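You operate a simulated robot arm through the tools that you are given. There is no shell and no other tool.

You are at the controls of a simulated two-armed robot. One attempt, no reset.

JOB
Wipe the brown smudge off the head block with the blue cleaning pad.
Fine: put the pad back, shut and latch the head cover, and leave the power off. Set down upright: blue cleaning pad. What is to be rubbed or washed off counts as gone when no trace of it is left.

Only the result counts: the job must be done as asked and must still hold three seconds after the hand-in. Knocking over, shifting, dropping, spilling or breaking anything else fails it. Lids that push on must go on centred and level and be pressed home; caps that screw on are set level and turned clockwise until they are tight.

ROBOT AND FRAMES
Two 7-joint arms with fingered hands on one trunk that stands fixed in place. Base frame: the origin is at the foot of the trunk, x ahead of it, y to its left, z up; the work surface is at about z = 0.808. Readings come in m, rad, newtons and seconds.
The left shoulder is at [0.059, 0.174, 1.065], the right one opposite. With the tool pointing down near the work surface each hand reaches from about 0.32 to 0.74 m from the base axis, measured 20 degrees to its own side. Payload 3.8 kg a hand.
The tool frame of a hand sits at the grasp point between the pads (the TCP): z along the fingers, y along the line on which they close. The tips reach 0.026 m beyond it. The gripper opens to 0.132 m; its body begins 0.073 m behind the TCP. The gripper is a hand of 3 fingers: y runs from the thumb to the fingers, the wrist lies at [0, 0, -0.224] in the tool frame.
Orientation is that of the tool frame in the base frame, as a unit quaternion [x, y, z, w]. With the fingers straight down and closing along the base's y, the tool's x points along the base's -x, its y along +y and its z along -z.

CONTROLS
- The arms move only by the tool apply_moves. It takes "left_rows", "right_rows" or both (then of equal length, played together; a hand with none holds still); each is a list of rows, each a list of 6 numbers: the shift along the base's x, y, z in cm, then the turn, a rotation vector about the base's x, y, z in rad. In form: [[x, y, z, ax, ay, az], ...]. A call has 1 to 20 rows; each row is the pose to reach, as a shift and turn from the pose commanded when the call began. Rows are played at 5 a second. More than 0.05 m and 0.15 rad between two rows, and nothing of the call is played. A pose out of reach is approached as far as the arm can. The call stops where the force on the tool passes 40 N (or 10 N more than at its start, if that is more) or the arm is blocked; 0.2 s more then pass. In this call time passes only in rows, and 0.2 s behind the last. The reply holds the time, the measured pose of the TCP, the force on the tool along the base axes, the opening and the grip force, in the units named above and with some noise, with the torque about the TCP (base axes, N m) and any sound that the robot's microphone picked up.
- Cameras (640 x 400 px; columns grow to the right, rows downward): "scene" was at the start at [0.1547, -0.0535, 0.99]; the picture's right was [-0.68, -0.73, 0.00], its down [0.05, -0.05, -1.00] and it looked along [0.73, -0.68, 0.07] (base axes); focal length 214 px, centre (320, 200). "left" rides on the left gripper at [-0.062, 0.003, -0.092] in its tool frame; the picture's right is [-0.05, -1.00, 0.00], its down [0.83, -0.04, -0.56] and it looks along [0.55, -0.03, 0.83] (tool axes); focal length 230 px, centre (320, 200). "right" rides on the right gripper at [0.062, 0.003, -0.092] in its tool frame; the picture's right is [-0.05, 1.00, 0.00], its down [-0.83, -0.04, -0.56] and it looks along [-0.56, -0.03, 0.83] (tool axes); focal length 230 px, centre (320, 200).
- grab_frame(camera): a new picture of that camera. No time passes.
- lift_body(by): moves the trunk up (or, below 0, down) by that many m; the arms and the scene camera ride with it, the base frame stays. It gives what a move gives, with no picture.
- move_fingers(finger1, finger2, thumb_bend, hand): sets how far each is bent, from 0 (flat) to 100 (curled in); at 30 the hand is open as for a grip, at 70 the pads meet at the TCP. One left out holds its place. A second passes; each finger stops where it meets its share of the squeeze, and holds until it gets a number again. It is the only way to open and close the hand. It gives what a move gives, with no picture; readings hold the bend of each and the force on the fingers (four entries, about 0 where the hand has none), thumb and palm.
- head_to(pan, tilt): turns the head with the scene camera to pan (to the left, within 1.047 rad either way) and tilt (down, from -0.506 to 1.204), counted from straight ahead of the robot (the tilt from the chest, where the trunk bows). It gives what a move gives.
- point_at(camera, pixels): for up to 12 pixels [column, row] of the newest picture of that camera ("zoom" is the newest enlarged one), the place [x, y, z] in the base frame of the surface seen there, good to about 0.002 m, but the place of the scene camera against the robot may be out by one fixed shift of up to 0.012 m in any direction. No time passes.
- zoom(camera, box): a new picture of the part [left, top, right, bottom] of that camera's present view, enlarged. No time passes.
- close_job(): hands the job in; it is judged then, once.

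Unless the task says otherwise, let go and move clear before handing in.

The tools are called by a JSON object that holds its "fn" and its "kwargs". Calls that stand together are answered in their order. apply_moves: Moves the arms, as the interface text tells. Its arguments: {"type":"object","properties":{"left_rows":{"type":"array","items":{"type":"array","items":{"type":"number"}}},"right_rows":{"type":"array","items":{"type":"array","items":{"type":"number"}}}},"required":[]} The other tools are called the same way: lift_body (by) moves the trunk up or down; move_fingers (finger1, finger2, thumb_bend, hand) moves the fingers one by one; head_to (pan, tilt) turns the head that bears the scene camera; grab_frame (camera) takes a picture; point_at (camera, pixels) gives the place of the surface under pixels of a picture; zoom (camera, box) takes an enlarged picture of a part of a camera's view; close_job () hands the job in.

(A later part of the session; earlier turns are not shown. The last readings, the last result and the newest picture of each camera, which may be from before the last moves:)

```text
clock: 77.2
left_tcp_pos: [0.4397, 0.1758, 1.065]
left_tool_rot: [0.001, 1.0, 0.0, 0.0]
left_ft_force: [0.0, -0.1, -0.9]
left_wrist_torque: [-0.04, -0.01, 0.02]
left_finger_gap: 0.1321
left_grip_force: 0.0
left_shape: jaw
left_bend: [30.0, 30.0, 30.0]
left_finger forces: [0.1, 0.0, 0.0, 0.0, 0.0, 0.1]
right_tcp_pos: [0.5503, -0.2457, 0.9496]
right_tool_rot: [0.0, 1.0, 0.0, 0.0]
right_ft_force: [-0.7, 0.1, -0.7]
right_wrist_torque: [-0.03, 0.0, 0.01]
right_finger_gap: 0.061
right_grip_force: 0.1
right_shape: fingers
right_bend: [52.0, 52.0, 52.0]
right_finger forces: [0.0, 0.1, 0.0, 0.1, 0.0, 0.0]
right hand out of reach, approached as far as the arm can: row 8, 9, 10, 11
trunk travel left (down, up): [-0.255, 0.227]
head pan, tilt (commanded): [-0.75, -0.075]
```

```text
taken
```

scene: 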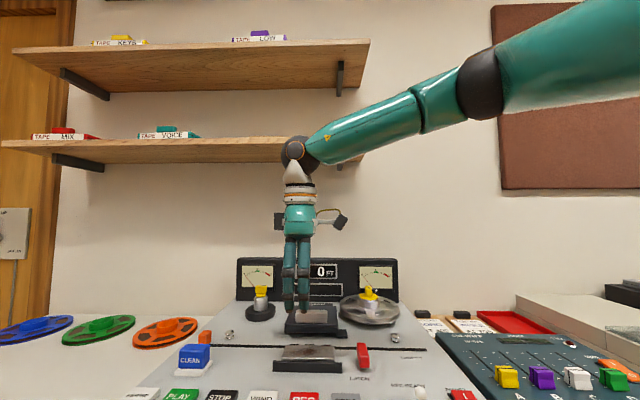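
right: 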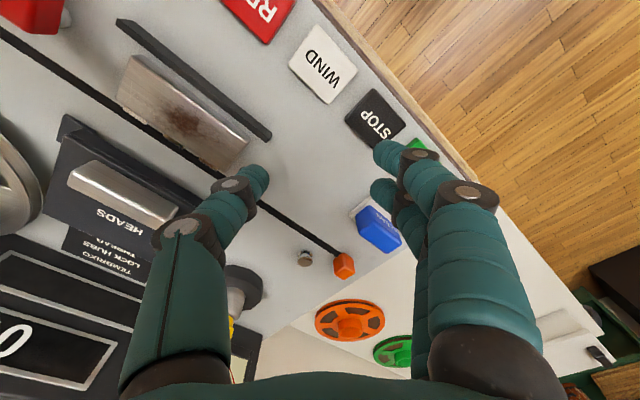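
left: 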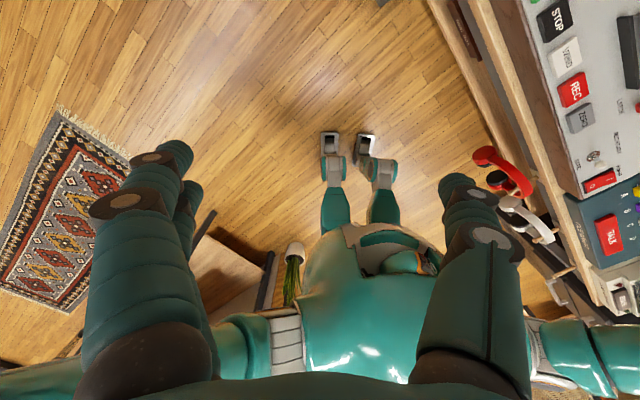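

Yaw 0 gets only slightly further. But the mirrored equivalent of the left arm's crossing pose is right-hand yaw near π (thumb inward), so yaw 2.36 (still closing along the pad's length) should suit crossing better. I'll move back right a little and rotate there.

{"fn": "apply_moves", "kwargs": {"right_rows": [[-1, -2, 0.5, 0, 0, 0.13], [-2, -4, 1, 0, 0, 0.26], [-3, -6, 1, 0, 0, 0.4], [-3.5, -7, 1, 0, 0, 0.54], [-4, -8, 1, 0, 0, 0.68], [-4, -8, 1, 0, 0, 0.82], [-4, -8, 1, 0, 0, 0.96], [-4, -8, 1, 0, 0, 1.1], [-4, -8, 1, 0, 0, 1.24], [-4, -8, 1, 0, 0, 1.38], [-4, -8, 1, 0, 0, 1.52], [-4, -8, 1, 0, 0, 1.66], [-4, -8, 1, 0, 0, 1.8], [-4, -8, 1, 0, 0, 1.94], [-4, -8, 1, 0, 0, 2.08], [-4, -8, 1, 0, 0, 2.22], [-4, -8, 1, 0, 0, 2.356]]}}

{"fn": "apply_moves", "kwargs": {"right_rows": [[2, 3, 0, 0, 0, 0], [4, 6, 0, 0, 0, 0], [6, 9, 0, 0, 0, 0], [8, 11, 0, 0, 0, 0], [10, 13, 0, 0, 0, 0]]}}

{"fn": "grab_frame", "kwargs": {"camera": "right"}}

```text
clock: 80.8
left_tcp_pos: [0.4401, 0.175, 1.0638]
left_tool_rot: [0.001, 1.0, 0.0, 0.0]
left_ft_force: [1.1, 0.1, 0.4]
left_wrist_torque: [0.04, 0.0, 0.0]
left_finger_gap: 0.1321
left_grip_force: 0.0
left_shape: jaw
left_bend: [30.0, 30.0, 30.0]
left_finger forces: [0.1, 0.0, 0.0, 0.1, 0.1, 0.0]
right_tcp_pos: [0.5109, -0.3257, 0.9587]
right_tool_rot: [0.925, -0.381, 0.0, -0.001]
right_ft_force: [0.9, -0.3, -0.2]
right_wrist_torque: [0.0, -0.01, 0.02]
right_finger_gap: 0.0612
right_grip_force: 0.0
right_shape: fingers
right_bend: [52.0, 52.0, 52.0]
right_finger forces: [0.1, 0.0, 0.1, 0.0, 0.0, 0.1]
trunk travel left (down, up): [-0.255, 0.227]
head pan, tilt (commanded): [-0.75, -0.075]
```

```text
clock: 82.0
left_tcp_pos: [0.4392, 0.1755, 1.064]
left_tool_rot: [0.001, 1.0, 0.001, 0.0]
left_ft_force: [0.5, 0.6, 0.5]
left_wrist_torque: [-0.04, -0.03, 0.01]
left_finger_gap: 0.1319
left_grip_force: 0.0
left_shape: jaw
left_bend: [30.0, 30.0, 30.0]
left_finger forces: [0.1, 0.0, 0.0, 0.0, 0.0, 0.0]
right_tcp_pos: [0.5582, -0.2527, 0.9583]
right_tool_rot: [0.925, -0.38, 0.001, 0.001]
right_ft_force: [0.1, -0.6, -0.5]
right_wrist_torque: [0.01, -0.01, 0.03]
right_finger_gap: 0.0608
right_grip_force: 0.1
right_shape: fingers
right_bend: [52.0, 52.0, 52.0]
right_finger forces: [0.1, 0.0, 0.0, 0.0, 0.2, 0.1]
right hand out of reach, approached as far as the arm can: row 3, 4, 5
trunk travel left (down, up): [-0.255, 0.227]
head pan, tilt (commanded): [-0.75, -0.075]
```

```text
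taken
```

right: 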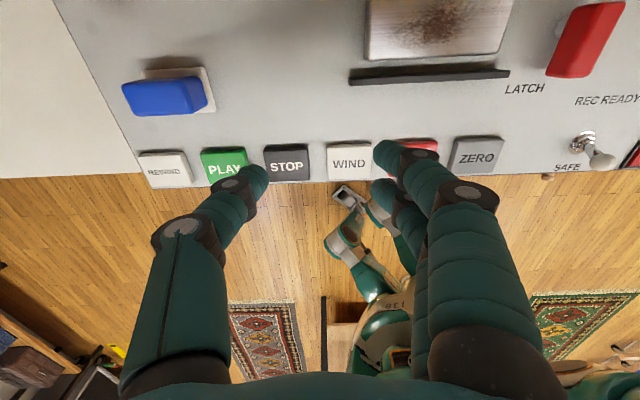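

All yaws stop at about the same boundary, and when the solver gave way earlier it tilted the hand with the fingers pointing outward. So tilting should extend reach. I'll go back to yaw +0.785 at a comfortable spot, then tilt the hand so the fingers lean toward the pad (about the front-back axis, which keeps the closing line level).

{"fn": "apply_moves", "kwargs": {"right_rows": [[-1, -2, 0, 0, 0, -0.143], [-2, -4, 0, 0, 0, -0.286], [-2.5, -5.5, 0, 0, 0, -0.429], [-2.5, -5.5, 0, 0, 0, -0.572], [-2.5, -5.5, 0, 0, 0, -0.715], [-2.5, -5.5, 0, 0, 0, -0.858], [-2.5, -5.5, 0, 0, 0, -1.0], [-2.5, -5.5, 0, 0, 0, -1.143], [-2.5, -5.5, 0, 0, 0, -1.286], [-2.5, -5.5, 0, 0, 0, -1.429], [-2.5, -5.5, 0, 0, 0, -1.571]]}}

{"fn": "apply_moves", "kwargs": {"right_rows": [[0, 0, 0.5, 0.071, -0.07, 0], [0, 0, 1, 0.142, -0.141, 0], [0, 0, 1.5, 0.213, -0.211, 0], [0, 0, 2, 0.284, -0.282, 0]]}}

{"fn": "apply_moves", "kwargs": {"right_rows": [[2, 2, 0, 0, 0, 0], [4, 4, 0, 0, 0, 0], [6, 6, 0, 0, 0, 0], [8, 8, 0, 0, 0, 0], [10, 10, 0, 0, 0, 0]]}}

{"fn": "grab_frame", "kwargs": {"camera": "right"}}

```text
clock: 84.4
left_tcp_pos: [0.4393, 0.1758, 1.0639]
left_tool_rot: [0.0, 1.0, 0.0, -0.001]
left_ft_force: [-0.6, 0.6, 0.4]
left_wrist_torque: [0.01, 0.01, 0.01]
left_finger_gap: 0.132
left_grip_force: 0.0
left_shape: jaw
left_bend: [30.0, 30.0, 30.0]
left_finger forces: [0.0, 0.0, 0.0, 0.0, 0.0, 0.0]
right_tcp_pos: [0.5339, -0.3053, 0.9567]
right_tool_rot: [-0.382, 0.924, 0.0, 0.0]
right_ft_force: [0.1, -0.7, -0.5]
right_wrist_torque: [0.0, 0.04, 0.03]
right_finger_gap: 0.061
right_grip_force: 0.1
right_shape: fingers
right_bend: [52.0, 52.0, 52.0]
right_finger forces: [0.0, 0.1, 0.1, 0.0, 0.0, 0.0]
trunk travel left (down, up): [-0.255, 0.227]
head pan, tilt (commanded): [-0.75, -0.075]
```

```text
clock: 85.4
left_tcp_pos: [0.4389, 0.1744, 1.0652]
left_tool_rot: [0.0, 1.0, 0.0, -0.001]
left_ft_force: [-0.3, -0.2, 0.1]
left_wrist_torque: [0.0, -0.01, -0.01]
left_finger_gap: 0.1318
left_grip_force: 0.1
left_shape: jaw
left_bend: [30.0, 30.0, 30.0]
left_finger forces: [0.0, 0.0, 0.0, 0.1, 0.1, 0.0]
right_tcp_pos: [0.5342, -0.3082, 0.9775]
right_tool_rot: [-0.375, 0.905, 0.076, 0.184]
right_ft_force: [-0.2, -0.7, -0.2]
right_wrist_torque: [-0.01, 0.0, -0.01]
right_finger_gap: 0.0611
right_grip_force: 0.1
right_shape: fingers
right_bend: [52.0, 52.0, 52.0]
right_finger forces: [0.0, 0.0, 0.0, 0.1, 0.1, 0.0]
trunk travel left (down, up): [-0.255, 0.227]
head pan, tilt (commanded): [-0.75, -0.075]
```

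```text
clock: 86.6
left_tcp_pos: [0.4409, 0.1747, 1.0647]
left_tool_rot: [0.0, 1.0, 0.0, 0.0]
left_ft_force: [-0.7, -0.3, 0.1]
left_wrist_torque: [0.0, 0.03, 0.04]
left_finger_gap: 0.1319
left_grip_force: 0.0
left_shape: jaw
left_bend: [30.0, 30.0, 30.0]
left_finger forces: [0.0, 0.1, 0.0, 0.0, 0.0, 0.0]
right_tcp_pos: [0.627, -0.216, 0.9773]
right_tool_rot: [-0.374, 0.906, 0.076, 0.184]
right_ft_force: [0.3, 0.0, 1.0]
right_wrist_torque: [-0.06, 0.04, 0.0]
right_finger_gap: 0.0611
right_grip_force: 0.0
right_shape: fingers
right_bend: [52.0, 52.0, 52.0]
right_finger forces: [0.1, 0.0, 0.0, 0.0, 0.1, 0.0]
right hand out of reach, approached as far as the arm can: row 5
trunk travel left (down, up): [-0.255, 0.227]
head pan, tilt (commanded): [-0.75, -0.075]
```

```text
taken
```

right: 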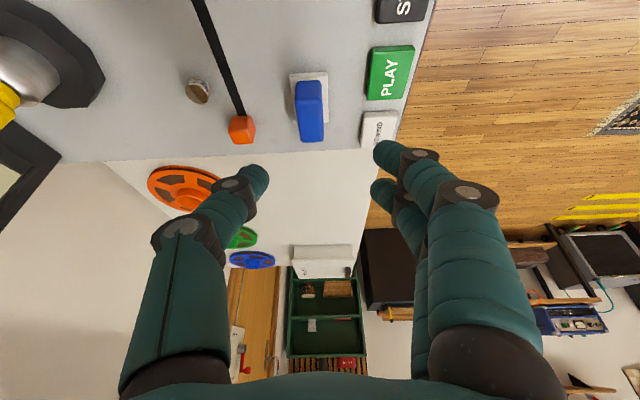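

Tilting by 0.4 rad worked: the hand is at [0.627,-0.216,0.977] and the pad is visible at (308,110). I'll continue down and over toward the pad, staying above its top.

{"fn": "apply_moves", "kwargs": {"right_rows": [[0.5, 0.3, -2, 0, 0, 0], [1.3, 0.9, -4, 0, 0, 0], [2.2, 1.6, -5.5, 0, 0, 0], [3.2, 2.3, -6, 0, 0, 0], [4.05, 2.93, -6, 0, 0, 0]]}}

{"fn": "grab_frame", "kwargs": {"camera": "right"}}

```text
clock: 87.8
left_tcp_pos: [0.44, 0.1741, 1.0641]
left_tool_rot: [0.0, 1.0, 0.0, 0.001]
left_ft_force: [-0.3, 0.6, 0.1]
left_wrist_torque: [0.01, 0.0, 0.0]
left_finger_gap: 0.1317
left_grip_force: 0.1
left_shape: jaw
left_bend: [30.0, 30.0, 30.0]
left_finger forces: [0.0, 0.1, 0.0, 0.0, 0.0, 0.1]
right_tcp_pos: [0.6411, -0.2078, 0.9383]
right_tool_rot: [-0.376, 0.905, 0.076, 0.183]
right_ft_force: [1.8, -0.1, -0.1]
right_wrist_torque: [0.01, 0.01, -0.02]
right_finger_gap: 0.0609
right_grip_force: 0.0
right_shape: fingers
right_bend: [52.0, 52.0, 52.0]
right_finger forces: [0.1, 0.0, 0.0, 0.1, 0.1, 0.0]
right hand out of reach, approached as far as the arm can: row 3, 4, 5
trunk travel left (down, up): [-0.255, 0.227]
head pan, tilt (commanded): [-0.75, -0.075]
```

```text
taken
```

right: 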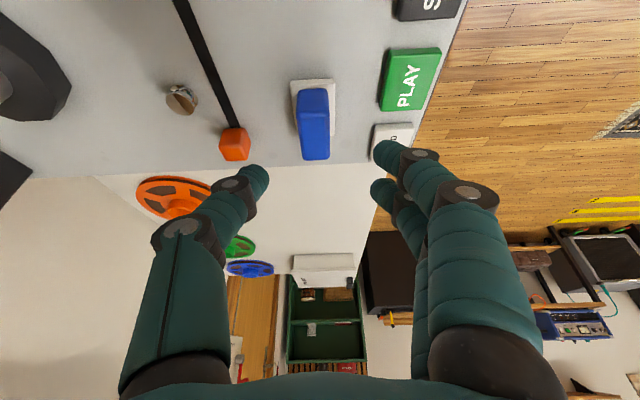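

Reach ends again at z≈0.94. I'll tilt a further 0.2 rad here, then continue.

{"fn": "apply_moves", "kwargs": {"right_rows": [[0, 0, 0, 0.071, -0.07, 0], [0, 0, 0, 0.142, -0.141, 0], [0.8, 0.5, -1, 0.142, -0.141, 0], [1.7, 1.2, -2, 0.142, -0.141, 0], [2.5, 2.0, -2, 0.142, -0.141, 0]]}}

{"fn": "grab_frame", "kwargs": {"camera": "right"}}

```text
clock: 89.0
left_tcp_pos: [0.4395, 0.1751, 1.0639]
left_tool_rot: [-0.001, 1.0, 0.0, 0.0]
left_ft_force: [-0.3, -0.5, -0.3]
left_wrist_torque: [0.02, 0.0, 0.0]
left_finger_gap: 0.1319
left_grip_force: 0.0
left_shape: jaw
left_bend: [30.0, 30.0, 30.0]
left_finger forces: [0.1, 0.0, 0.1, 0.1, 0.0, 0.0]
right_tcp_pos: [0.664, -0.1892, 0.9184]
right_tool_rot: [-0.365, 0.883, 0.113, 0.273]
right_ft_force: [-0.1, -0.1, -0.5]
right_wrist_torque: [0.03, -0.01, 0.0]
right_finger_gap: 0.0611
right_grip_force: 0.0
right_shape: fingers
right_bend: [52.0, 52.0, 52.0]
right_finger forces: [0.0, 0.1, 0.0, 0.0, 0.0, 0.0]
trunk travel left (down, up): [-0.255, 0.227]
head pan, tilt (commanded): [-0.75, -0.075]
```

```text
taken
```

right: 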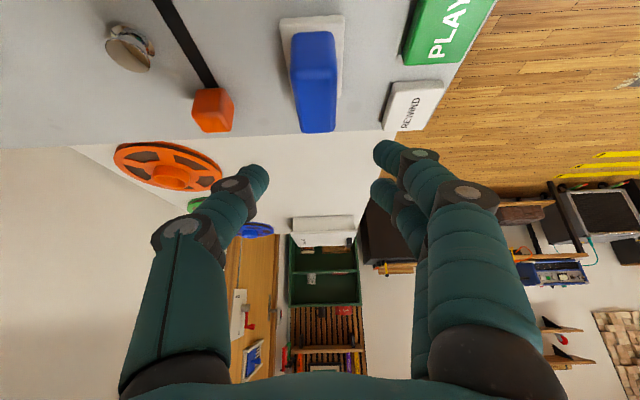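

Reached [0.664,-0.189,0.918] with 0.6 rad tilt and no reach complaint. I'll measure the pad from this close view.

{"fn": "point_at", "kwargs": {"camera": "right", "pixels": [[297, 80], [312, 80], [333, 80], [300, 45], [325, 45], [300, 125], [333, 122], [316, 110], [285, 60], [338, 60], [212, 110]]}}

{"fn": "zoom", "kwargs": {"camera": "right", "box": [240, 0, 400, 150]}}

```text
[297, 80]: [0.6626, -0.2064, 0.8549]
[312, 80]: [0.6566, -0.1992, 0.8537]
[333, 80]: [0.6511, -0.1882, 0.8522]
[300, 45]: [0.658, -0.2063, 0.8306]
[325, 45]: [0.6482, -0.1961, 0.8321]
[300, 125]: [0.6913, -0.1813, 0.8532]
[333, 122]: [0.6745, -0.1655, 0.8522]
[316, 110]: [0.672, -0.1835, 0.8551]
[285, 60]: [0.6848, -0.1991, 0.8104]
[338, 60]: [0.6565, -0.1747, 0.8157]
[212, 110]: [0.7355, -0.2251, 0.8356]
```

```text
2.67 times, centred on (320, 75) of right
```

zoom: 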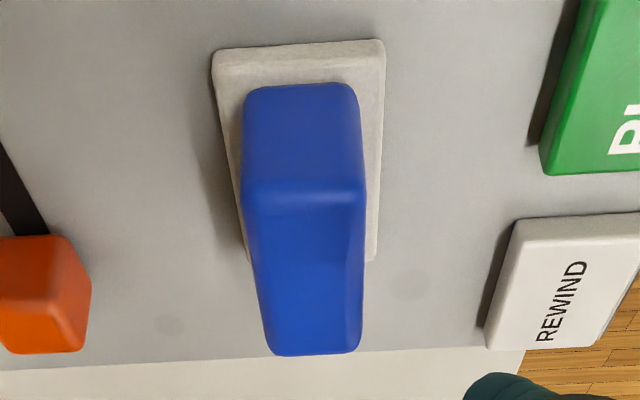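

Pad centre is at L=0.341, B=0.606, top z=0.854. I'll lower with the fingers straddling it front and back, the lowest fingertip staying about 5 mm above the tray-side edge.

{"fn": "apply_moves", "kwargs": {"right_rows": [[-0.2, -0.3, -1.5, 0, 0, 0], [-0.4, -0.61, -3, 0, 0, 0], [-0.4, -0.61, -4.2, 0, 0, 0], [-0.4, -0.61, -5, 0, 0, 0]]}}

{"fn": "grab_frame", "kwargs": {"camera": "right"}}

{"fn": "grab_frame", "kwargs": {"camera": "scene"}}

```text
clock: 90.0
left_tcp_pos: [0.44, 0.1755, 1.0645]
left_tool_rot: [-0.001, 1.0, -0.001, 0.0]
left_ft_force: [0.1, -0.5, 0.3]
left_wrist_torque: [0.0, -0.04, -0.02]
left_finger_gap: 0.132
left_grip_force: 0.0
left_shape: jaw
left_bend: [30.0, 30.0, 30.0]
left_finger forces: [0.0, 0.0, 0.0, 0.1, 0.1, 0.0]
right_tcp_pos: [0.6614, -0.1946, 0.8673]
right_tool_rot: [-0.367, 0.882, 0.114, 0.273]
right_ft_force: [-0.3, -0.8, 0.0]
right_wrist_torque: [-0.01, 0.03, 0.01]
right_finger_gap: 0.061
right_grip_force: 0.1
right_shape: fingers
right_bend: [52.0, 52.0, 52.0]
right_finger forces: [0.0, 0.1, 0.0, 0.0, 0.0, 0.1]
trunk travel left (down, up): [-0.255, 0.227]
head pan, tilt (commanded): [-0.75, -0.075]
```

```text
taken
```

right: 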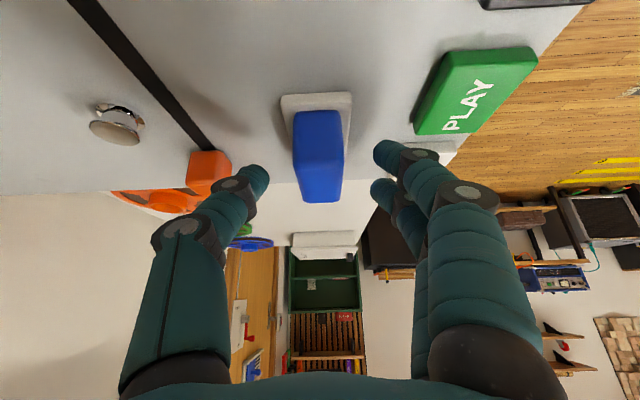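

```text
taken
```

scene: 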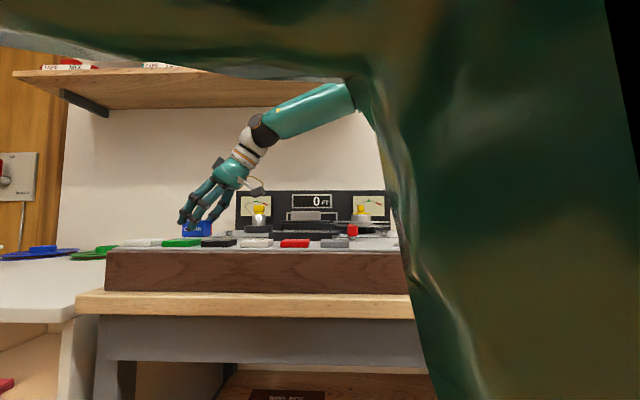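

The hand is over the pad (image 318,150 between fingers). I'll zoom the scene view to check fingertip height against the pad.

{"fn": "zoom", "kwargs": {"camera": "scene", "box": [150, 170, 262, 250]}}

{"fn": "zoom", "kwargs": {"camera": "right", "box": [220, 80, 440, 230]}}

```text
5.00 times, centred on (206, 210) of scene
```

zoom: 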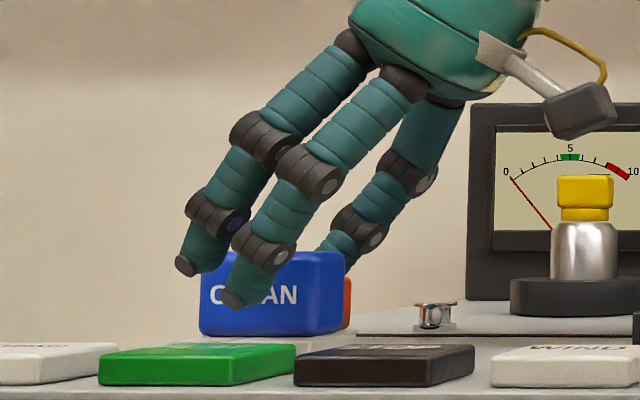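

```text
2.67 times, centred on (330, 155) of right
```

zoom: 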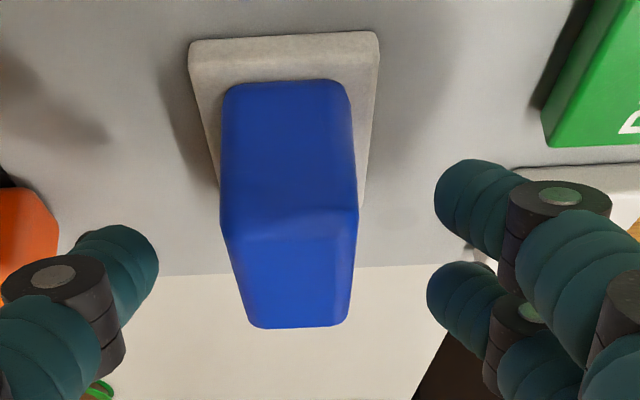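

finger1's tip is about 1.5 cm above the pad's bottom, and finger2's only slightly overlaps the pad's top. I'll lower another 0.8 cm and shift 3 mm to the right, then close gently.

{"fn": "apply_moves", "kwargs": {"right_rows": [[-0.1, -0.1, -0.3, 0, 0, 0], [-0.2, -0.2, -0.6, 0, 0, 0], [-0.2, -0.2, -0.8, 0, 0, 0]]}}

{"fn": "move_fingers", "kwargs": {"hand": "right", "finger1": 60, "finger2": 60, "thumb_bend": 60}}

{"fn": "zoom", "kwargs": {"camera": "scene", "box": [150, 170, 262, 250]}}

{"fn": "zoom", "kwargs": {"camera": "right", "box": [220, 80, 440, 230]}}

```text
clock: 90.8
left_tcp_pos: [0.4404, 0.175, 1.0645]
left_tool_rot: [0.0, 1.0, -0.001, 0.001]
left_ft_force: [0.5, 1.1, -0.6]
left_wrist_torque: [0.01, -0.01, 0.02]
left_finger_gap: 0.1318
left_grip_force: 0.2
left_shape: jaw
left_bend: [30.0, 30.0, 30.0]
left_finger forces: [0.0, 0.0, 0.0, 0.1, 0.0, 0.0]
right_tcp_pos: [0.6582, -0.1964, 0.8589]
right_tool_rot: [-0.366, 0.882, 0.114, 0.273]
right_ft_force: [0.8, -0.1, 0.3]
right_wrist_torque: [0.02, 0.02, -0.03]
right_finger_gap: 0.0608
right_grip_force: 0.0
right_shape: fingers
right_bend: [52.0, 52.0, 52.0]
right_finger forces: [0.0, 0.0, 0.0, 0.0, 0.1, 0.0]
trunk travel left (down, up): [-0.255, 0.227]
head pan, tilt (commanded): [-0.75, -0.075]
```

```text
clock: 91.8
left_tcp_pos: [0.4404, 0.175, 1.0649]
left_tool_rot: [0.0, 1.0, 0.0, 0.0]
left_ft_force: [0.1, -0.1, 0.3]
left_wrist_torque: [-0.01, -0.03, -0.01]
left_finger_gap: 0.132
left_grip_force: 0.0
left_shape: jaw
left_bend: [30.0, 30.0, 30.0]
left_finger forces: [0.0, 0.0, 0.0, 0.1, 0.1, 0.1]
right_tcp_pos: [0.6572, -0.1961, 0.8595]
right_tool_rot: [-0.366, 0.882, 0.114, 0.273]
right_ft_force: [-0.1, 0.0, 0.0]
right_wrist_torque: [0.02, -0.03, 0.03]
right_finger_gap: 0.0357
right_grip_force: 0.0
right_shape: fingers
right_bend: [60.0, 60.0, 60.0]
right_finger forces: [0.0, 0.0, 0.1, 0.0, 0.0, 0.1]
trunk travel left (down, up): [-0.255, 0.227]
head pan, tilt (commanded): [-0.75, -0.075]
```

```text
5.00 times, centred on (206, 210) of scene
```

zoom: 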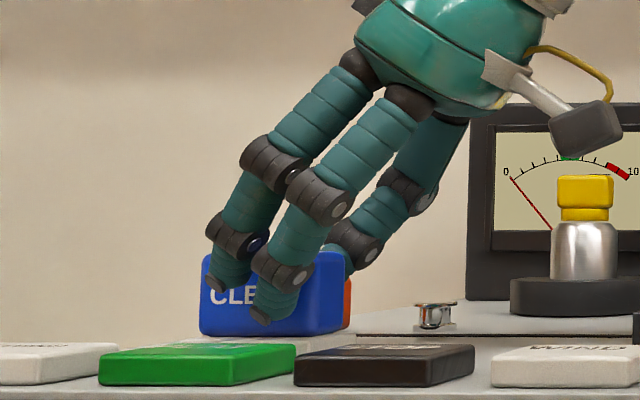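

```text
2.67 times, centred on (330, 155) of right
```

zoom: 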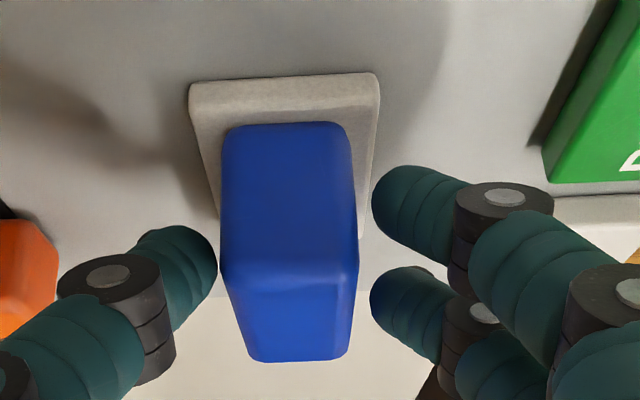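

The fingertips straddle the pad with only millimetres of gap. I'll close to grip it.

{"fn": "move_fingers", "kwargs": {"hand": "right", "finger1": 70, "finger2": 70, "thumb_bend": 70}}

{"fn": "zoom", "kwargs": {"camera": "scene", "box": [150, 170, 262, 250]}}

{"fn": "zoom", "kwargs": {"camera": "right", "box": [220, 80, 440, 230]}}

```text
clock: 92.8
left_tcp_pos: [0.4397, 0.1742, 1.0641]
left_tool_rot: [0.0, 1.0, 0.0, 0.0]
left_ft_force: [0.3, -1.1, 0.0]
left_wrist_torque: [0.02, 0.01, -0.01]
left_finger_gap: 0.1317
left_grip_force: 0.1
left_shape: jaw
left_bend: [30.0, 30.0, 30.0]
left_finger forces: [0.0, 0.0, 0.0, 0.0, 0.1, 0.1]
right_tcp_pos: [0.6578, -0.1971, 0.8597]
right_tool_rot: [-0.366, 0.882, 0.114, 0.273]
right_ft_force: [-0.4, 0.6, -0.9]
right_wrist_torque: [-0.02, 0.02, -0.02]
right_finger_gap: 0.025
right_grip_force: 9.8
right_shape: fingers
right_bend: [64.0, 64.0, 66.0]
right_finger forces: [4.9, 4.7, 0.0, 0.0, 9.8, 0.0]
trunk travel left (down, up): [-0.255, 0.227]
head pan, tilt (commanded): [-0.75, -0.075]
```

```text
5.00 times, centred on (206, 210) of scene
```

zoom: 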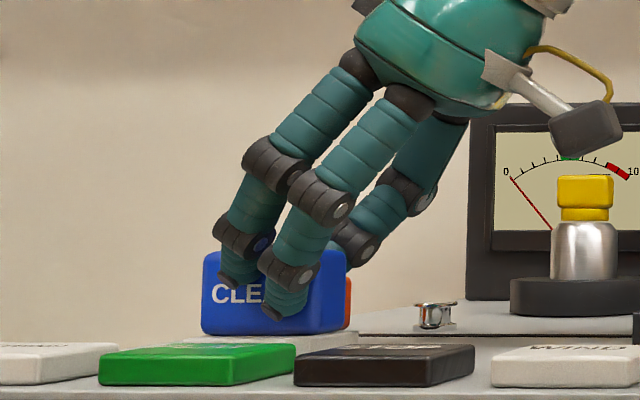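

```text
2.67 times, centred on (330, 155) of right
```

zoom: 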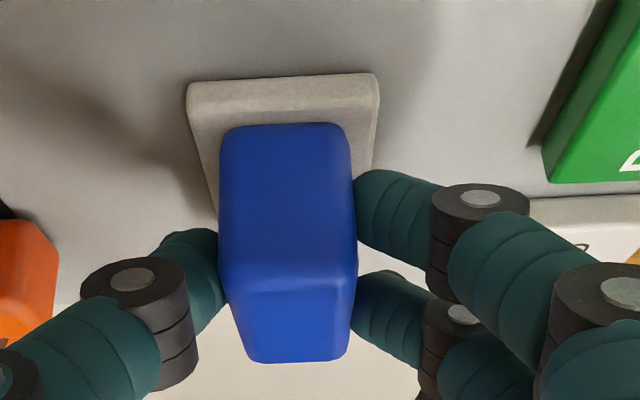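

The pad is held by all three fingers (4.9, 4.7 and 9.8 N) at TCP [0.658,-0.197,0.8595]; I'll remember this pose for putting it back. I'll firm the grip a little and lift straight up.

{"fn": "move_fingers", "kwargs": {"hand": "right", "finger1": 76, "finger2": 76, "thumb_bend": 76}}

{"fn": "apply_moves", "kwargs": {"right_rows": [[0, 0, 0.5, 0, 0, 0], [0, 0, 1.5, 0, 0, 0], [0, 0, 3, 0, 0, 0], [0, 0, 4.5, 0, 0, 0]]}}

{"fn": "zoom", "kwargs": {"camera": "scene", "box": [150, 170, 262, 250]}}

{"fn": "grab_frame", "kwargs": {"camera": "right"}}

```text
clock: 93.8
left_tcp_pos: [0.4392, 0.1748, 1.0634]
left_tool_rot: [-0.001, 1.0, -0.001, 0.001]
left_ft_force: [-0.1, -0.7, 0.1]
left_wrist_torque: [0.0, 0.0, 0.02]
left_finger_gap: 0.1317
left_grip_force: 0.0
left_shape: jaw
left_bend: [30.0, 30.0, 30.0]
left_finger forces: [0.1, 0.0, 0.0, 0.0, 0.0, 0.0]
right_tcp_pos: [0.6576, -0.1975, 0.859]
right_tool_rot: [-0.366, 0.882, 0.114, 0.273]
right_ft_force: [-0.4, -0.5, 0.1]
right_wrist_torque: [0.0, 0.02, -0.01]
right_finger_gap: 0.0241
right_grip_force: 18.5
right_shape: fingers
right_bend: [67.0, 67.0, 67.0]
right_finger forces: [9.2, 9.0, 0.1, 0.0, 18.4, 0.0]
trunk travel left (down, up): [-0.255, 0.227]
head pan, tilt (commanded): [-0.75, -0.075]
```

```text
clock: 94.8
left_tcp_pos: [0.4398, 0.1745, 1.0646]
left_tool_rot: [0.001, 1.0, 0.0, 0.0]
left_ft_force: [0.9, -0.4, 0.4]
left_wrist_torque: [0.0, 0.0, 0.01]
left_finger_gap: 0.1321
left_grip_force: 0.1
left_shape: jaw
left_bend: [30.0, 30.0, 30.0]
left_finger forces: [0.1, 0.0, 0.0, 0.0, 0.0, 0.1]
right_tcp_pos: [0.6583, -0.1963, 0.9049]
right_tool_rot: [-0.367, 0.882, 0.115, 0.273]
right_ft_force: [0.5, 0.2, -0.4]
right_wrist_torque: [0.0, 0.01, 0.0]
right_finger_gap: 0.0239
right_grip_force: 18.3
right_shape: fingers
right_bend: [67.0, 67.0, 67.0]
right_finger forces: [9.3, 9.1, 0.0, 0.0, 18.3, 0.0]
trunk travel left (down, up): [-0.255, 0.227]
head pan, tilt (commanded): [-0.75, -0.075]
```

```text
5.00 times, centred on (206, 210) of scene
```

zoom: 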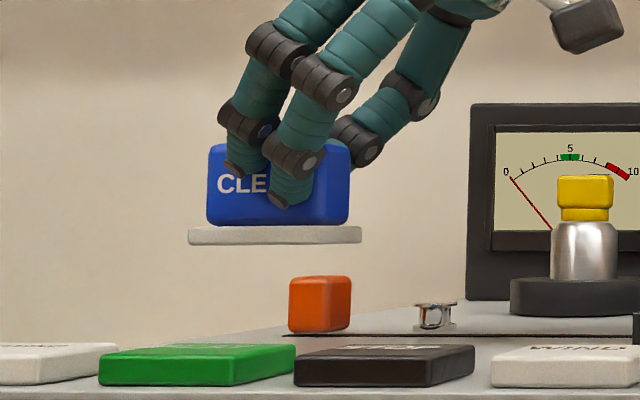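

```text
taken
```

right: 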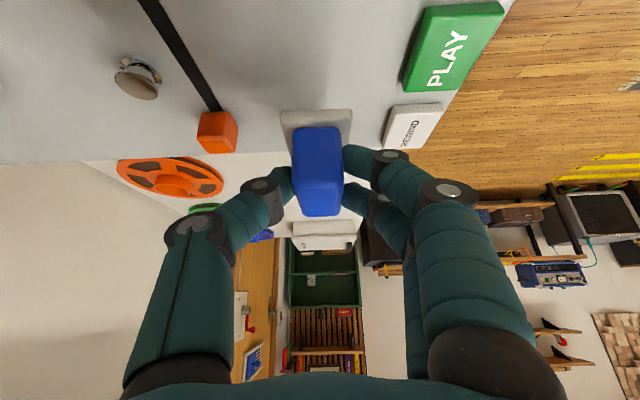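

The white felt sole is part of the pad (it lifts along with the blue block), so its bottom was on the panel at z≈0.8085 and the sole is about 6 x 4 cm. I'll carry it level over to the block, hovering about 3 cm above.

{"fn": "apply_moves", "kwargs": {"right_rows": [[-2, -3, 0.3, 0, 0, 0], [-4.1, -6, 0.5, 0, 0, 0], [-6.1, -9, 0.5, 0, 0, 0], [-8.2, -12, 0.5, 0, 0, 0], [-10.2, -15, 0.5, 0, 0, 0], [-12.26, -17.94, 0.5, 0, 0, 0]]}}

{"fn": "grab_frame", "kwargs": {"camera": "right"}}

{"fn": "grab_frame", "kwargs": {"camera": "scene"}}

```text
clock: 96.2
left_tcp_pos: [0.4399, 0.173, 1.0627]
left_tool_rot: [0.0, 1.0, 0.0, 0.0]
left_ft_force: [0.0, 0.1, 0.3]
left_wrist_torque: [0.02, 0.02, -0.03]
left_finger_gap: 0.1317
left_grip_force: 0.0
left_shape: jaw
left_bend: [30.0, 30.0, 30.0]
left_finger forces: [0.0, 0.0, 0.0, 0.0, 0.1, 0.0]
right_tcp_pos: [0.5374, -0.3795, 0.9083]
right_tool_rot: [-0.365, 0.883, 0.114, 0.272]
right_ft_force: [0.4, -0.7, -0.8]
right_wrist_torque: [0.02, 0.02, 0.03]
right_finger_gap: 0.024
right_grip_force: 18.1
right_shape: fingers
right_bend: [67.0, 67.0, 67.0]
right_finger forces: [9.1, 8.9, 0.1, 0.1, 18.0, 0.1]
trunk travel left (down, up): [-0.255, 0.227]
head pan, tilt (commanded): [-0.75, -0.075]
```

```text
taken
```

right: 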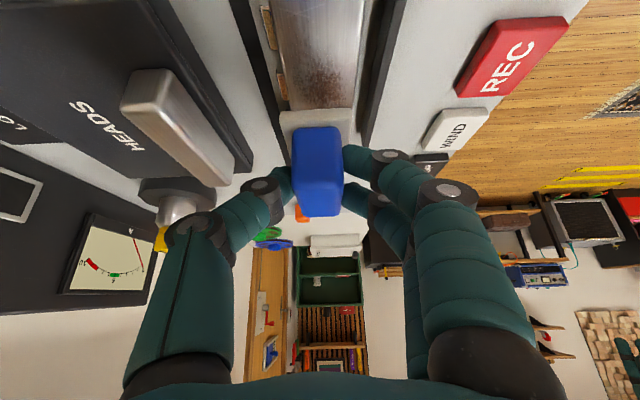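

```text
taken
```

scene: 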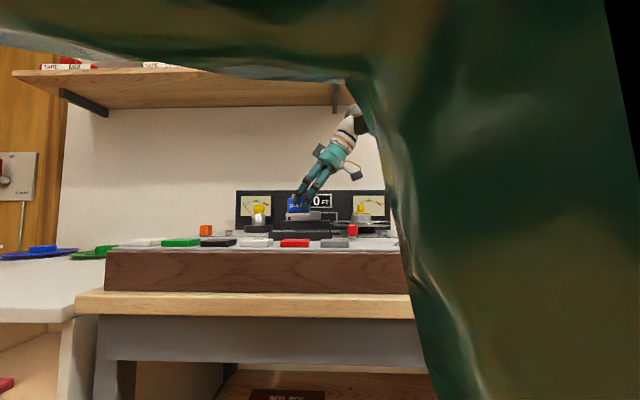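

The pad hovers above the block, aligned with it between the rail and the gold head pieces. I'll measure block edges, smudge and pad in this same view to align precisely.

{"fn": "zoom", "kwargs": {"camera": "right", "box": [240, 0, 400, 130]}}

{"fn": "point_at", "kwargs": {"camera": "right", "pixels": [[288, 80], [320, 80], [352, 80], [325, 100], [310, 85], [345, 95], [370, 80], [285, 112], [348, 112], [297, 135], [340, 135], [262, 60]]}}

```text
3.08 times, centred on (320, 65) of right
```

zoom: 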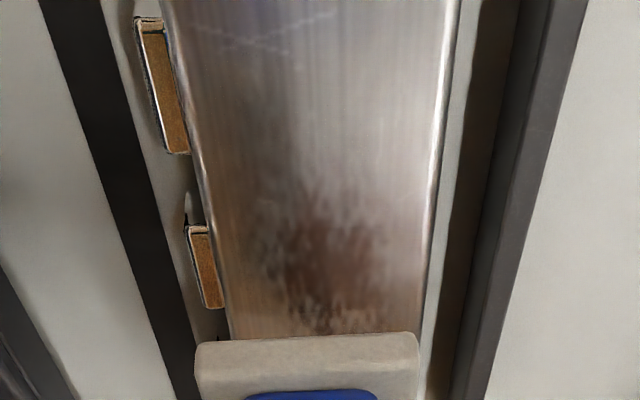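

```text
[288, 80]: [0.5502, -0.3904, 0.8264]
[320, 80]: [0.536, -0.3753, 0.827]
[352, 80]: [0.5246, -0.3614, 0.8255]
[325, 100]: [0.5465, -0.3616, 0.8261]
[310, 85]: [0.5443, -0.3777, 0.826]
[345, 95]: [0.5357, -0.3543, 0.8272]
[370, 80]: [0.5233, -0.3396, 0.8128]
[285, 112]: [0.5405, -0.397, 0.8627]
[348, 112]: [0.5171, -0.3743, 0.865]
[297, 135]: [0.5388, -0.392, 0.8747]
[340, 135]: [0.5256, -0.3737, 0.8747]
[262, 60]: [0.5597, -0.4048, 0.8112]
```

The pad sole (B 0.628–0.666, L 0.098–0.158) lies right over the block (B 0.627–0.666) and covers the smudge. I'll lower it gently onto the block.

{"fn": "apply_moves", "kwargs": {"right_rows": [[0, 0, -1.2, 0, 0, 0], [0, 0, -2.2, 0, 0, 0], [0, 0, -2.8, 0, 0, 0], [0, 0, -3.1, 0, 0, 0]]}}

```text
clock: 97.2
left_tcp_pos: [0.4384, 0.1745, 1.0646]
left_tool_rot: [0.0, 1.0, 0.0, 0.0]
left_ft_force: [0.6, 0.1, -0.2]
left_wrist_torque: [0.01, -0.02, 0.02]
left_finger_gap: 0.132
left_grip_force: 0.0
left_shape: jaw
left_bend: [30.0, 30.0, 30.0]
left_finger forces: [0.0, 0.0, 0.1, 0.0, 0.1, 0.0]
right_tcp_pos: [0.5353, -0.378, 0.8775]
right_tool_rot: [-0.366, 0.883, 0.113, 0.272]
right_ft_force: [0.1, -0.6, -1.2]
right_wrist_torque: [0.01, 0.01, 0.01]
right_finger_gap: 0.0237
right_grip_force: 18.3
right_shape: fingers
right_bend: [67.0, 67.0, 67.0]
right_finger forces: [9.0, 8.9, 0.0, 0.0, 18.0, 0.0]
trunk travel left (down, up): [-0.255, 0.227]
head pan, tilt (commanded): [-0.75, -0.075]
```

The TCP is at 0.8775 with no contact force yet. I'll go down in millimetre steps until I feel a light contact.

{"fn": "apply_moves", "kwargs": {"right_rows": [[0, 0, -0.1, 0, 0, 0], [0, 0, -0.2, 0, 0, 0], [0, 0, -0.3, 0, 0, 0]]}}

{"fn": "grab_frame", "kwargs": {"camera": "right"}}

```text
clock: 98.0
left_tcp_pos: [0.4397, 0.1755, 1.0638]
left_tool_rot: [-0.001, 1.0, 0.0, 0.0]
left_ft_force: [-0.2, -0.6, 0.3]
left_wrist_torque: [0.01, 0.03, 0.02]
left_finger_gap: 0.132
left_grip_force: 0.1
left_shape: jaw
left_bend: [30.0, 30.0, 30.0]
left_finger forces: [0.0, 0.1, 0.0, 0.1, 0.1, 0.1]
right_tcp_pos: [0.5365, -0.3761, 0.8756]
right_tool_rot: [-0.367, 0.882, 0.114, 0.273]
right_ft_force: [0.7, -0.6, -0.6]
right_wrist_torque: [-0.01, 0.04, 0.01]
right_finger_gap: 0.0238
right_grip_force: 17.8
right_shape: fingers
right_bend: [67.0, 67.0, 67.0]
right_finger forces: [9.0, 8.9, 0.0, 0.0, 18.0, 0.0]
trunk travel left (down, up): [-0.255, 0.227]
head pan, tilt (commanded): [-0.75, -0.075]
```

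```text
taken
```

right: 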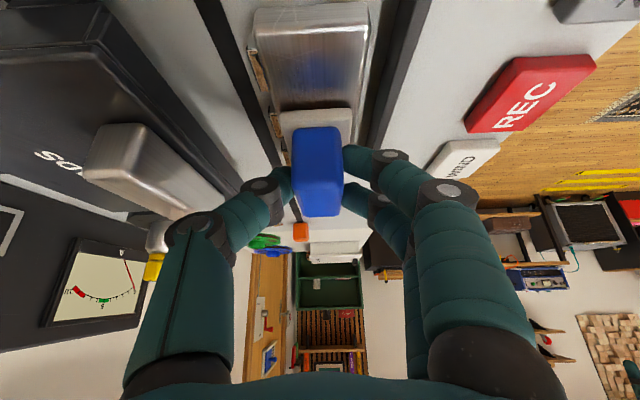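

Still no contact at 0.8756 (the pad's reflection shows in the block). A few more millimetre steps.

{"fn": "apply_moves", "kwargs": {"right_rows": [[0, 0, -0.1, 0, 0, 0], [0, 0, -0.2, 0, 0, 0], [0, 0, -0.3, 0, 0, 0]]}}

```text
clock: 98.8
left_tcp_pos: [0.4402, 0.1752, 1.0646]
left_tool_rot: [-0.001, 1.0, -0.001, 0.0]
left_ft_force: [0.2, -0.1, 0.2]
left_wrist_torque: [-0.02, -0.03, 0.01]
left_finger_gap: 0.1318
left_grip_force: 0.0
left_shape: jaw
left_bend: [30.0, 30.0, 30.0]
left_finger forces: [0.0, 0.0, 0.1, 0.0, 0.0, 0.0]
right_tcp_pos: [0.5368, -0.3762, 0.8725]
right_tool_rot: [-0.365, 0.882, 0.113, 0.275]
right_ft_force: [-1.2, -0.6, 4.3]
right_wrist_torque: [-0.03, -0.05, -0.05]
right_finger_gap: 0.0239
right_grip_force: 18.8
right_shape: fingers
right_bend: [67.0, 67.0, 67.0]
right_finger forces: [9.3, 9.5, 0.0, 0.0, 19.0, 0.1]
trunk travel left (down, up): [-0.255, 0.227]
head pan, tilt (commanded): [-0.75, -0.075]
```

Contact at 4.3 N. I'll rub back and forth along the block with small cross offsets, pressing about a millimetre more.

{"fn": "apply_moves", "kwargs": {"right_rows": [[0.35, 0.36, -0.1, 0, 0, 0], [0.7, 0.71, -0.1, 0, 0, 0], [1.06, 1.07, -0.1, 0, 0, 0], [0.7, 0.71, -0.1, 0, 0, 0], [0, 0, -0.1, 0, 0, 0], [-0.7, -0.71, -0.1, 0, 0, 0], [-1.4, -1.42, -0.1, 0, 0, 0], [-0.7, -0.71, -0.1, 0, 0, 0], [0.2, -0.2, -0.1, 0, 0, 0], [0.9, 0.5, -0.1, 0, 0, 0], [1.27, 0.86, -0.1, 0, 0, 0], [0.2, -0.2, -0.1, 0, 0, 0], [-0.5, -0.9, -0.1, 0, 0, 0], [-1.2, -1.62, -0.1, 0, 0, 0], [-0.5, -0.9, -0.1, 0, 0, 0], [-0.25, 0.25, -0.1, 0, 0, 0], [0.45, 0.96, -0.1, 0, 0, 0], [0.8, 1.3, -0.1, 0, 0, 0], [-0.25, 0.25, -0.1, 0, 0, 0], [-1.6, -1.2, -0.1, 0, 0, 0]]}}

{"fn": "grab_frame", "kwargs": {"camera": "right"}}

```text
clock: 103.0
left_tcp_pos: [0.4398, 0.1752, 1.0634]
left_tool_rot: [-0.001, 1.0, -0.001, 0.001]
left_ft_force: [-0.3, -0.2, 0.0]
left_wrist_torque: [0.04, 0.0, 0.01]
left_finger_gap: 0.132
left_grip_force: 0.1
left_shape: jaw
left_bend: [30.0, 30.0, 30.0]
left_finger forces: [0.0, 0.0, 0.1, 0.1, 0.0, 0.0]
right_tcp_pos: [0.5211, -0.3896, 0.8714]
right_tool_rot: [-0.367, 0.882, 0.114, 0.274]
right_ft_force: [2.6, 2.8, 14.3]
right_wrist_torque: [0.14, -0.17, 0.01]
right_finger_gap: 0.0237
right_grip_force: 19.7
right_shape: fingers
right_bend: [69.0, 69.0, 68.0]
right_finger forces: [10.0, 10.4, 0.1, 0.0, 19.9, 0.0]
trunk travel left (down, up): [-0.255, 0.227]
head pan, tilt (commanded): [-0.75, -0.075]
```

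```text
taken
```

right: 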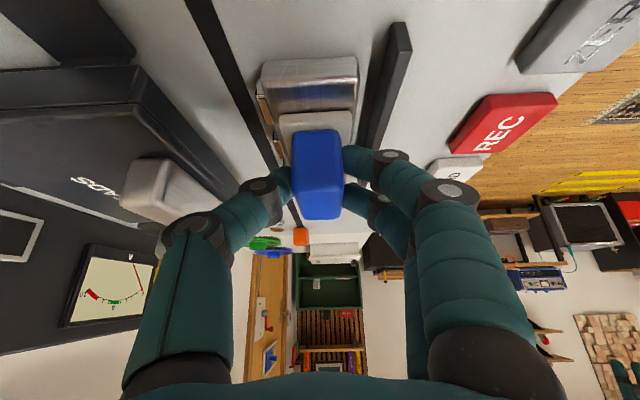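

Rubbed with up to 14 N. I'll lift 3 cm and shift left so the camera can see the block and check for any trace.

{"fn": "apply_moves", "kwargs": {"right_rows": [[0, 0, 1.2, 0, 0, 0], [1, 1, 3, 0, 0, 0], [3.2, 3.0, 4.2, 0, 0, 0], [5.2, 5.0, 4.2, 0, 0, 0]]}}

{"fn": "grab_frame", "kwargs": {"camera": "right"}}

{"fn": "zoom", "kwargs": {"camera": "right", "box": [230, 0, 400, 130]}}

```text
clock: 104.0
left_tcp_pos: [0.4393, 0.1748, 1.0637]
left_tool_rot: [0.0, 1.0, 0.0, 0.0]
left_ft_force: [0.2, 0.6, 0.7]
left_wrist_torque: [-0.04, -0.01, -0.01]
left_finger_gap: 0.1317
left_grip_force: 0.0
left_shape: jaw
left_bend: [30.0, 30.0, 30.0]
left_finger forces: [0.2, 0.1, 0.1, 0.1, 0.0, 0.0]
right_tcp_pos: [0.5731, -0.3393, 0.9114]
right_tool_rot: [-0.365, 0.883, 0.114, 0.272]
right_ft_force: [0.0, 0.5, -0.1]
right_wrist_torque: [0.03, -0.03, 0.04]
right_finger_gap: 0.0237
right_grip_force: 18.1
right_shape: fingers
right_bend: [69.0, 69.0, 68.0]
right_finger forces: [9.0, 8.9, 0.1, 0.0, 17.9, 0.0]
trunk travel left (down, up): [-0.255, 0.227]
head pan, tilt (commanded): [-0.75, -0.075]
```

```text
taken
```

right: 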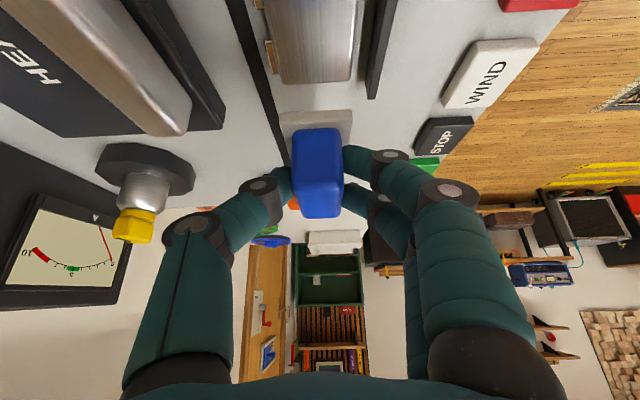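

```text
3.08 times, centred on (315, 65) of right
```

zoom: 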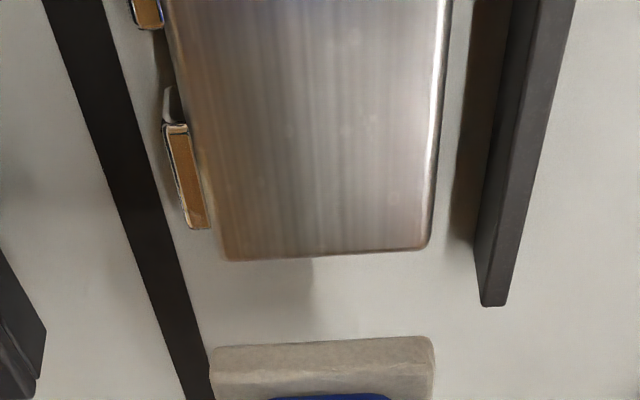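

The visible left half of the block looks clean. I'll raise the hand further to see the whole block surface.

{"fn": "apply_moves", "kwargs": {"right_rows": [[0.7, 0.7, 2.5, 0, 0, 0], [1.4, 1.4, 5, 0, 0, 0], [2.1, 2.1, 7, 0, 0, 0]]}}

{"fn": "grab_frame", "kwargs": {"camera": "right"}}

{"fn": "zoom", "kwargs": {"camera": "right", "box": [230, 0, 400, 106]}}

```text
clock: 104.8
left_tcp_pos: [0.4393, 0.1744, 1.0632]
left_tool_rot: [0.0, 1.0, 0.0, 0.0]
left_ft_force: [-0.2, 0.8, -0.3]
left_wrist_torque: [-0.02, 0.0, 0.03]
left_finger_gap: 0.132
left_grip_force: 0.0
left_shape: jaw
left_bend: [30.0, 30.0, 30.0]
left_finger forces: [0.1, 0.0, 0.1, 0.0, 0.0, 0.1]
right_tcp_pos: [0.5933, -0.3159, 0.9833]
right_tool_rot: [-0.366, 0.883, 0.114, 0.272]
right_ft_force: [0.2, 0.0, -0.2]
right_wrist_torque: [-0.02, 0.02, -0.03]
right_finger_gap: 0.0235
right_grip_force: 18.1
right_shape: fingers
right_bend: [69.0, 69.0, 68.0]
right_finger forces: [8.9, 8.9, 0.0, 0.1, 17.9, 0.1]
trunk travel left (down, up): [-0.255, 0.227]
head pan, tilt (commanded): [-0.75, -0.075]
```

```text
taken
```

right: 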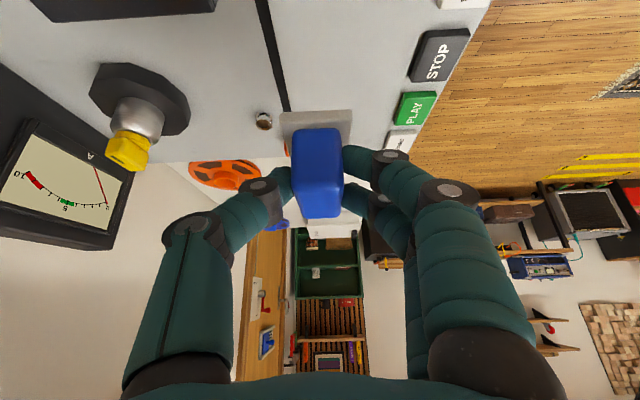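

```text
3.76 times, centred on (315, 53) of right
```

zoom: 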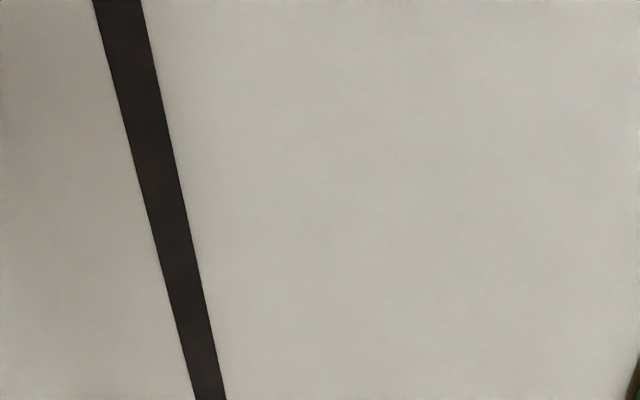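

With the tilt, the view swung too far left. I'll bring the hand back so the right half of the block comes into view above the pad.

{"fn": "apply_moves", "kwargs": {"right_rows": [[-1.4, -1.4, -2, 0, 0, 0], [-2.8, -2.8, -4, 0, 0, 0], [-4.2, -4.2, -5.5, 0, 0, 0]]}}

{"fn": "zoom", "kwargs": {"camera": "right", "box": [230, 0, 400, 130]}}

{"fn": "zoom", "kwargs": {"camera": "scene", "box": [250, 200, 370, 260]}}

```text
clock: 105.6
left_tcp_pos: [0.4402, 0.1755, 1.0641]
left_tool_rot: [0.0, 1.0, 0.0, 0.0]
left_ft_force: [-1.4, 1.0, 0.7]
left_wrist_torque: [0.02, 0.01, -0.01]
left_finger_gap: 0.1318
left_grip_force: 0.1
left_shape: jaw
left_bend: [30.0, 30.0, 30.0]
left_finger forces: [0.0, 0.0, 0.0, 0.0, 0.1, 0.1]
right_tcp_pos: [0.552, -0.3595, 0.929]
right_tool_rot: [-0.366, 0.882, 0.114, 0.273]
right_ft_force: [0.4, -0.2, -1.3]
right_wrist_torque: [-0.02, -0.01, 0.0]
right_finger_gap: 0.0238
right_grip_force: 17.7
right_shape: fingers
right_bend: [69.0, 69.0, 68.0]
right_finger forces: [9.0, 8.9, 0.0, 0.1, 18.0, 0.0]
trunk travel left (down, up): [-0.255, 0.227]
head pan, tilt (commanded): [-0.75, -0.075]
```

```text
3.08 times, centred on (315, 65) of right
```

zoom: 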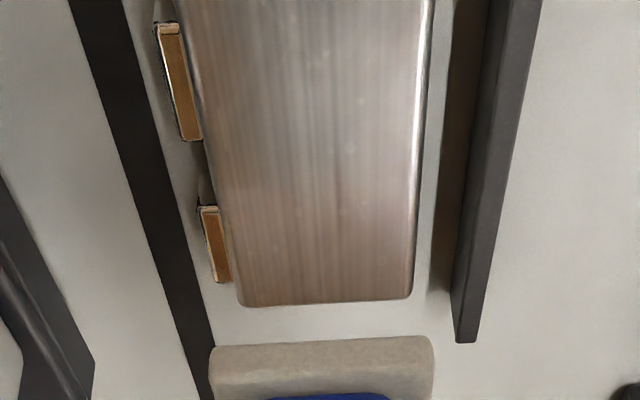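

```text
5.33 times, centred on (310, 230) of scene
```

zoom: 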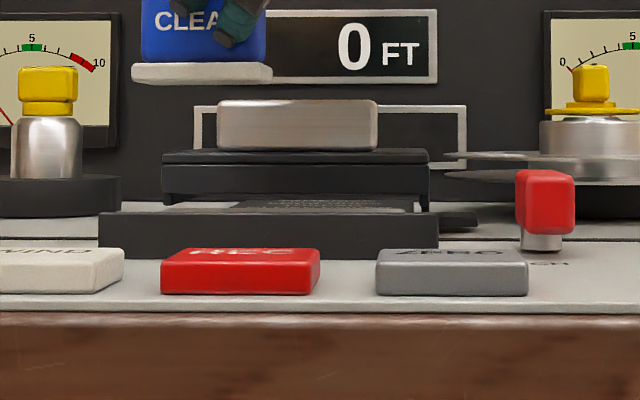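

The part in view (left two-thirds) is clean. I'll move right another 4 cm at the same height to see the right end too.

{"fn": "apply_moves", "kwargs": {"right_rows": [[-1.4, -1.4, 0, 0, 0, 0], [-2.8, -2.8, 0, 0, 0, 0], [-3.5, -3.5, 0, 0, 0, 0]]}}

{"fn": "zoom", "kwargs": {"camera": "right", "box": [230, 0, 400, 130]}}

{"fn": "grab_frame", "kwargs": {"camera": "right"}}

```text
clock: 106.4
left_tcp_pos: [0.4393, 0.1752, 1.0629]
left_tool_rot: [0.0, 1.0, 0.0, 0.0]
left_ft_force: [0.0, 0.4, -0.7]
left_wrist_torque: [0.02, -0.01, -0.03]
left_finger_gap: 0.1319
left_grip_force: 0.0
left_shape: jaw
left_bend: [30.0, 30.0, 30.0]
left_finger forces: [0.0, 0.1, 0.1, 0.1, 0.0, 0.0]
right_tcp_pos: [0.515, -0.3953, 0.9291]
right_tool_rot: [-0.366, 0.882, 0.115, 0.273]
right_ft_force: [0.4, 0.4, -1.4]
right_wrist_torque: [0.01, 0.0, 0.02]
right_finger_gap: 0.0237
right_grip_force: 18.1
right_shape: fingers
right_bend: [69.0, 69.0, 68.0]
right_finger forces: [9.0, 8.8, 0.0, 0.0, 18.0, 0.1]
trunk travel left (down, up): [-0.255, 0.227]
head pan, tilt (commanded): [-0.75, -0.075]
```

```text
3.08 times, centred on (315, 65) of right
```

zoom: 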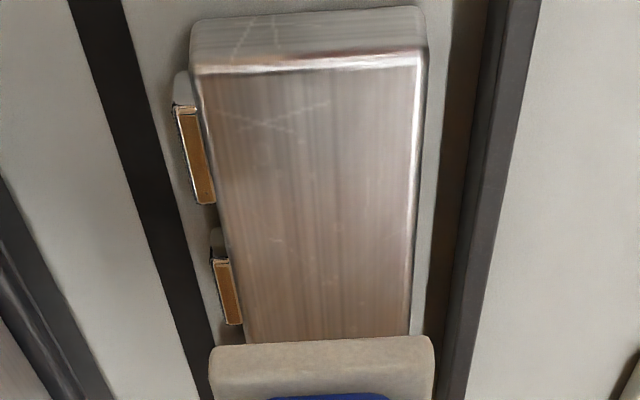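

```text
taken
```

right: 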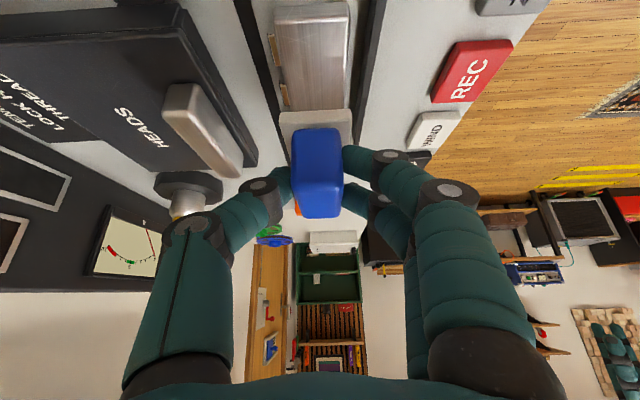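

The whole block now looks clean, only its old scratches remain. To make sure no faint trace is left I'll do one more light pass over the smudge area.

{"fn": "apply_moves", "kwargs": {"right_rows": [[1.1, 1.0, -2, 0, 0, 0], [2.18, 1.91, -4, 0, 0, 0], [2.18, 1.91, -5.2, 0, 0, 0], [2.18, 1.91, -5.5, 0, 0, 0], [2.18, 1.91, -5.6, 0, 0, 0]]}}

```text
clock: 107.6
left_tcp_pos: [0.4393, 0.175, 1.0631]
left_tool_rot: [0.0, 1.0, -0.001, 0.0]
left_ft_force: [-0.3, 0.3, -0.5]
left_wrist_torque: [0.01, -0.01, 0.02]
left_finger_gap: 0.1317
left_grip_force: 0.0
left_shape: jaw
left_bend: [30.0, 30.0, 30.0]
left_finger forces: [0.0, 0.1, 0.0, 0.0, 0.0, 0.0]
right_tcp_pos: [0.5378, -0.3738, 0.872]
right_tool_rot: [-0.366, 0.882, 0.113, 0.273]
right_ft_force: [-0.2, 1.1, 0.0]
right_wrist_torque: [0.03, -0.01, 0.03]
right_finger_gap: 0.0239
right_grip_force: 18.2
right_shape: fingers
right_bend: [69.0, 69.0, 68.0]
right_finger forces: [8.9, 9.1, 0.1, 0.0, 18.0, 0.1]
trunk travel left (down, up): [-0.255, 0.227]
head pan, tilt (commanded): [-0.75, -0.075]
```

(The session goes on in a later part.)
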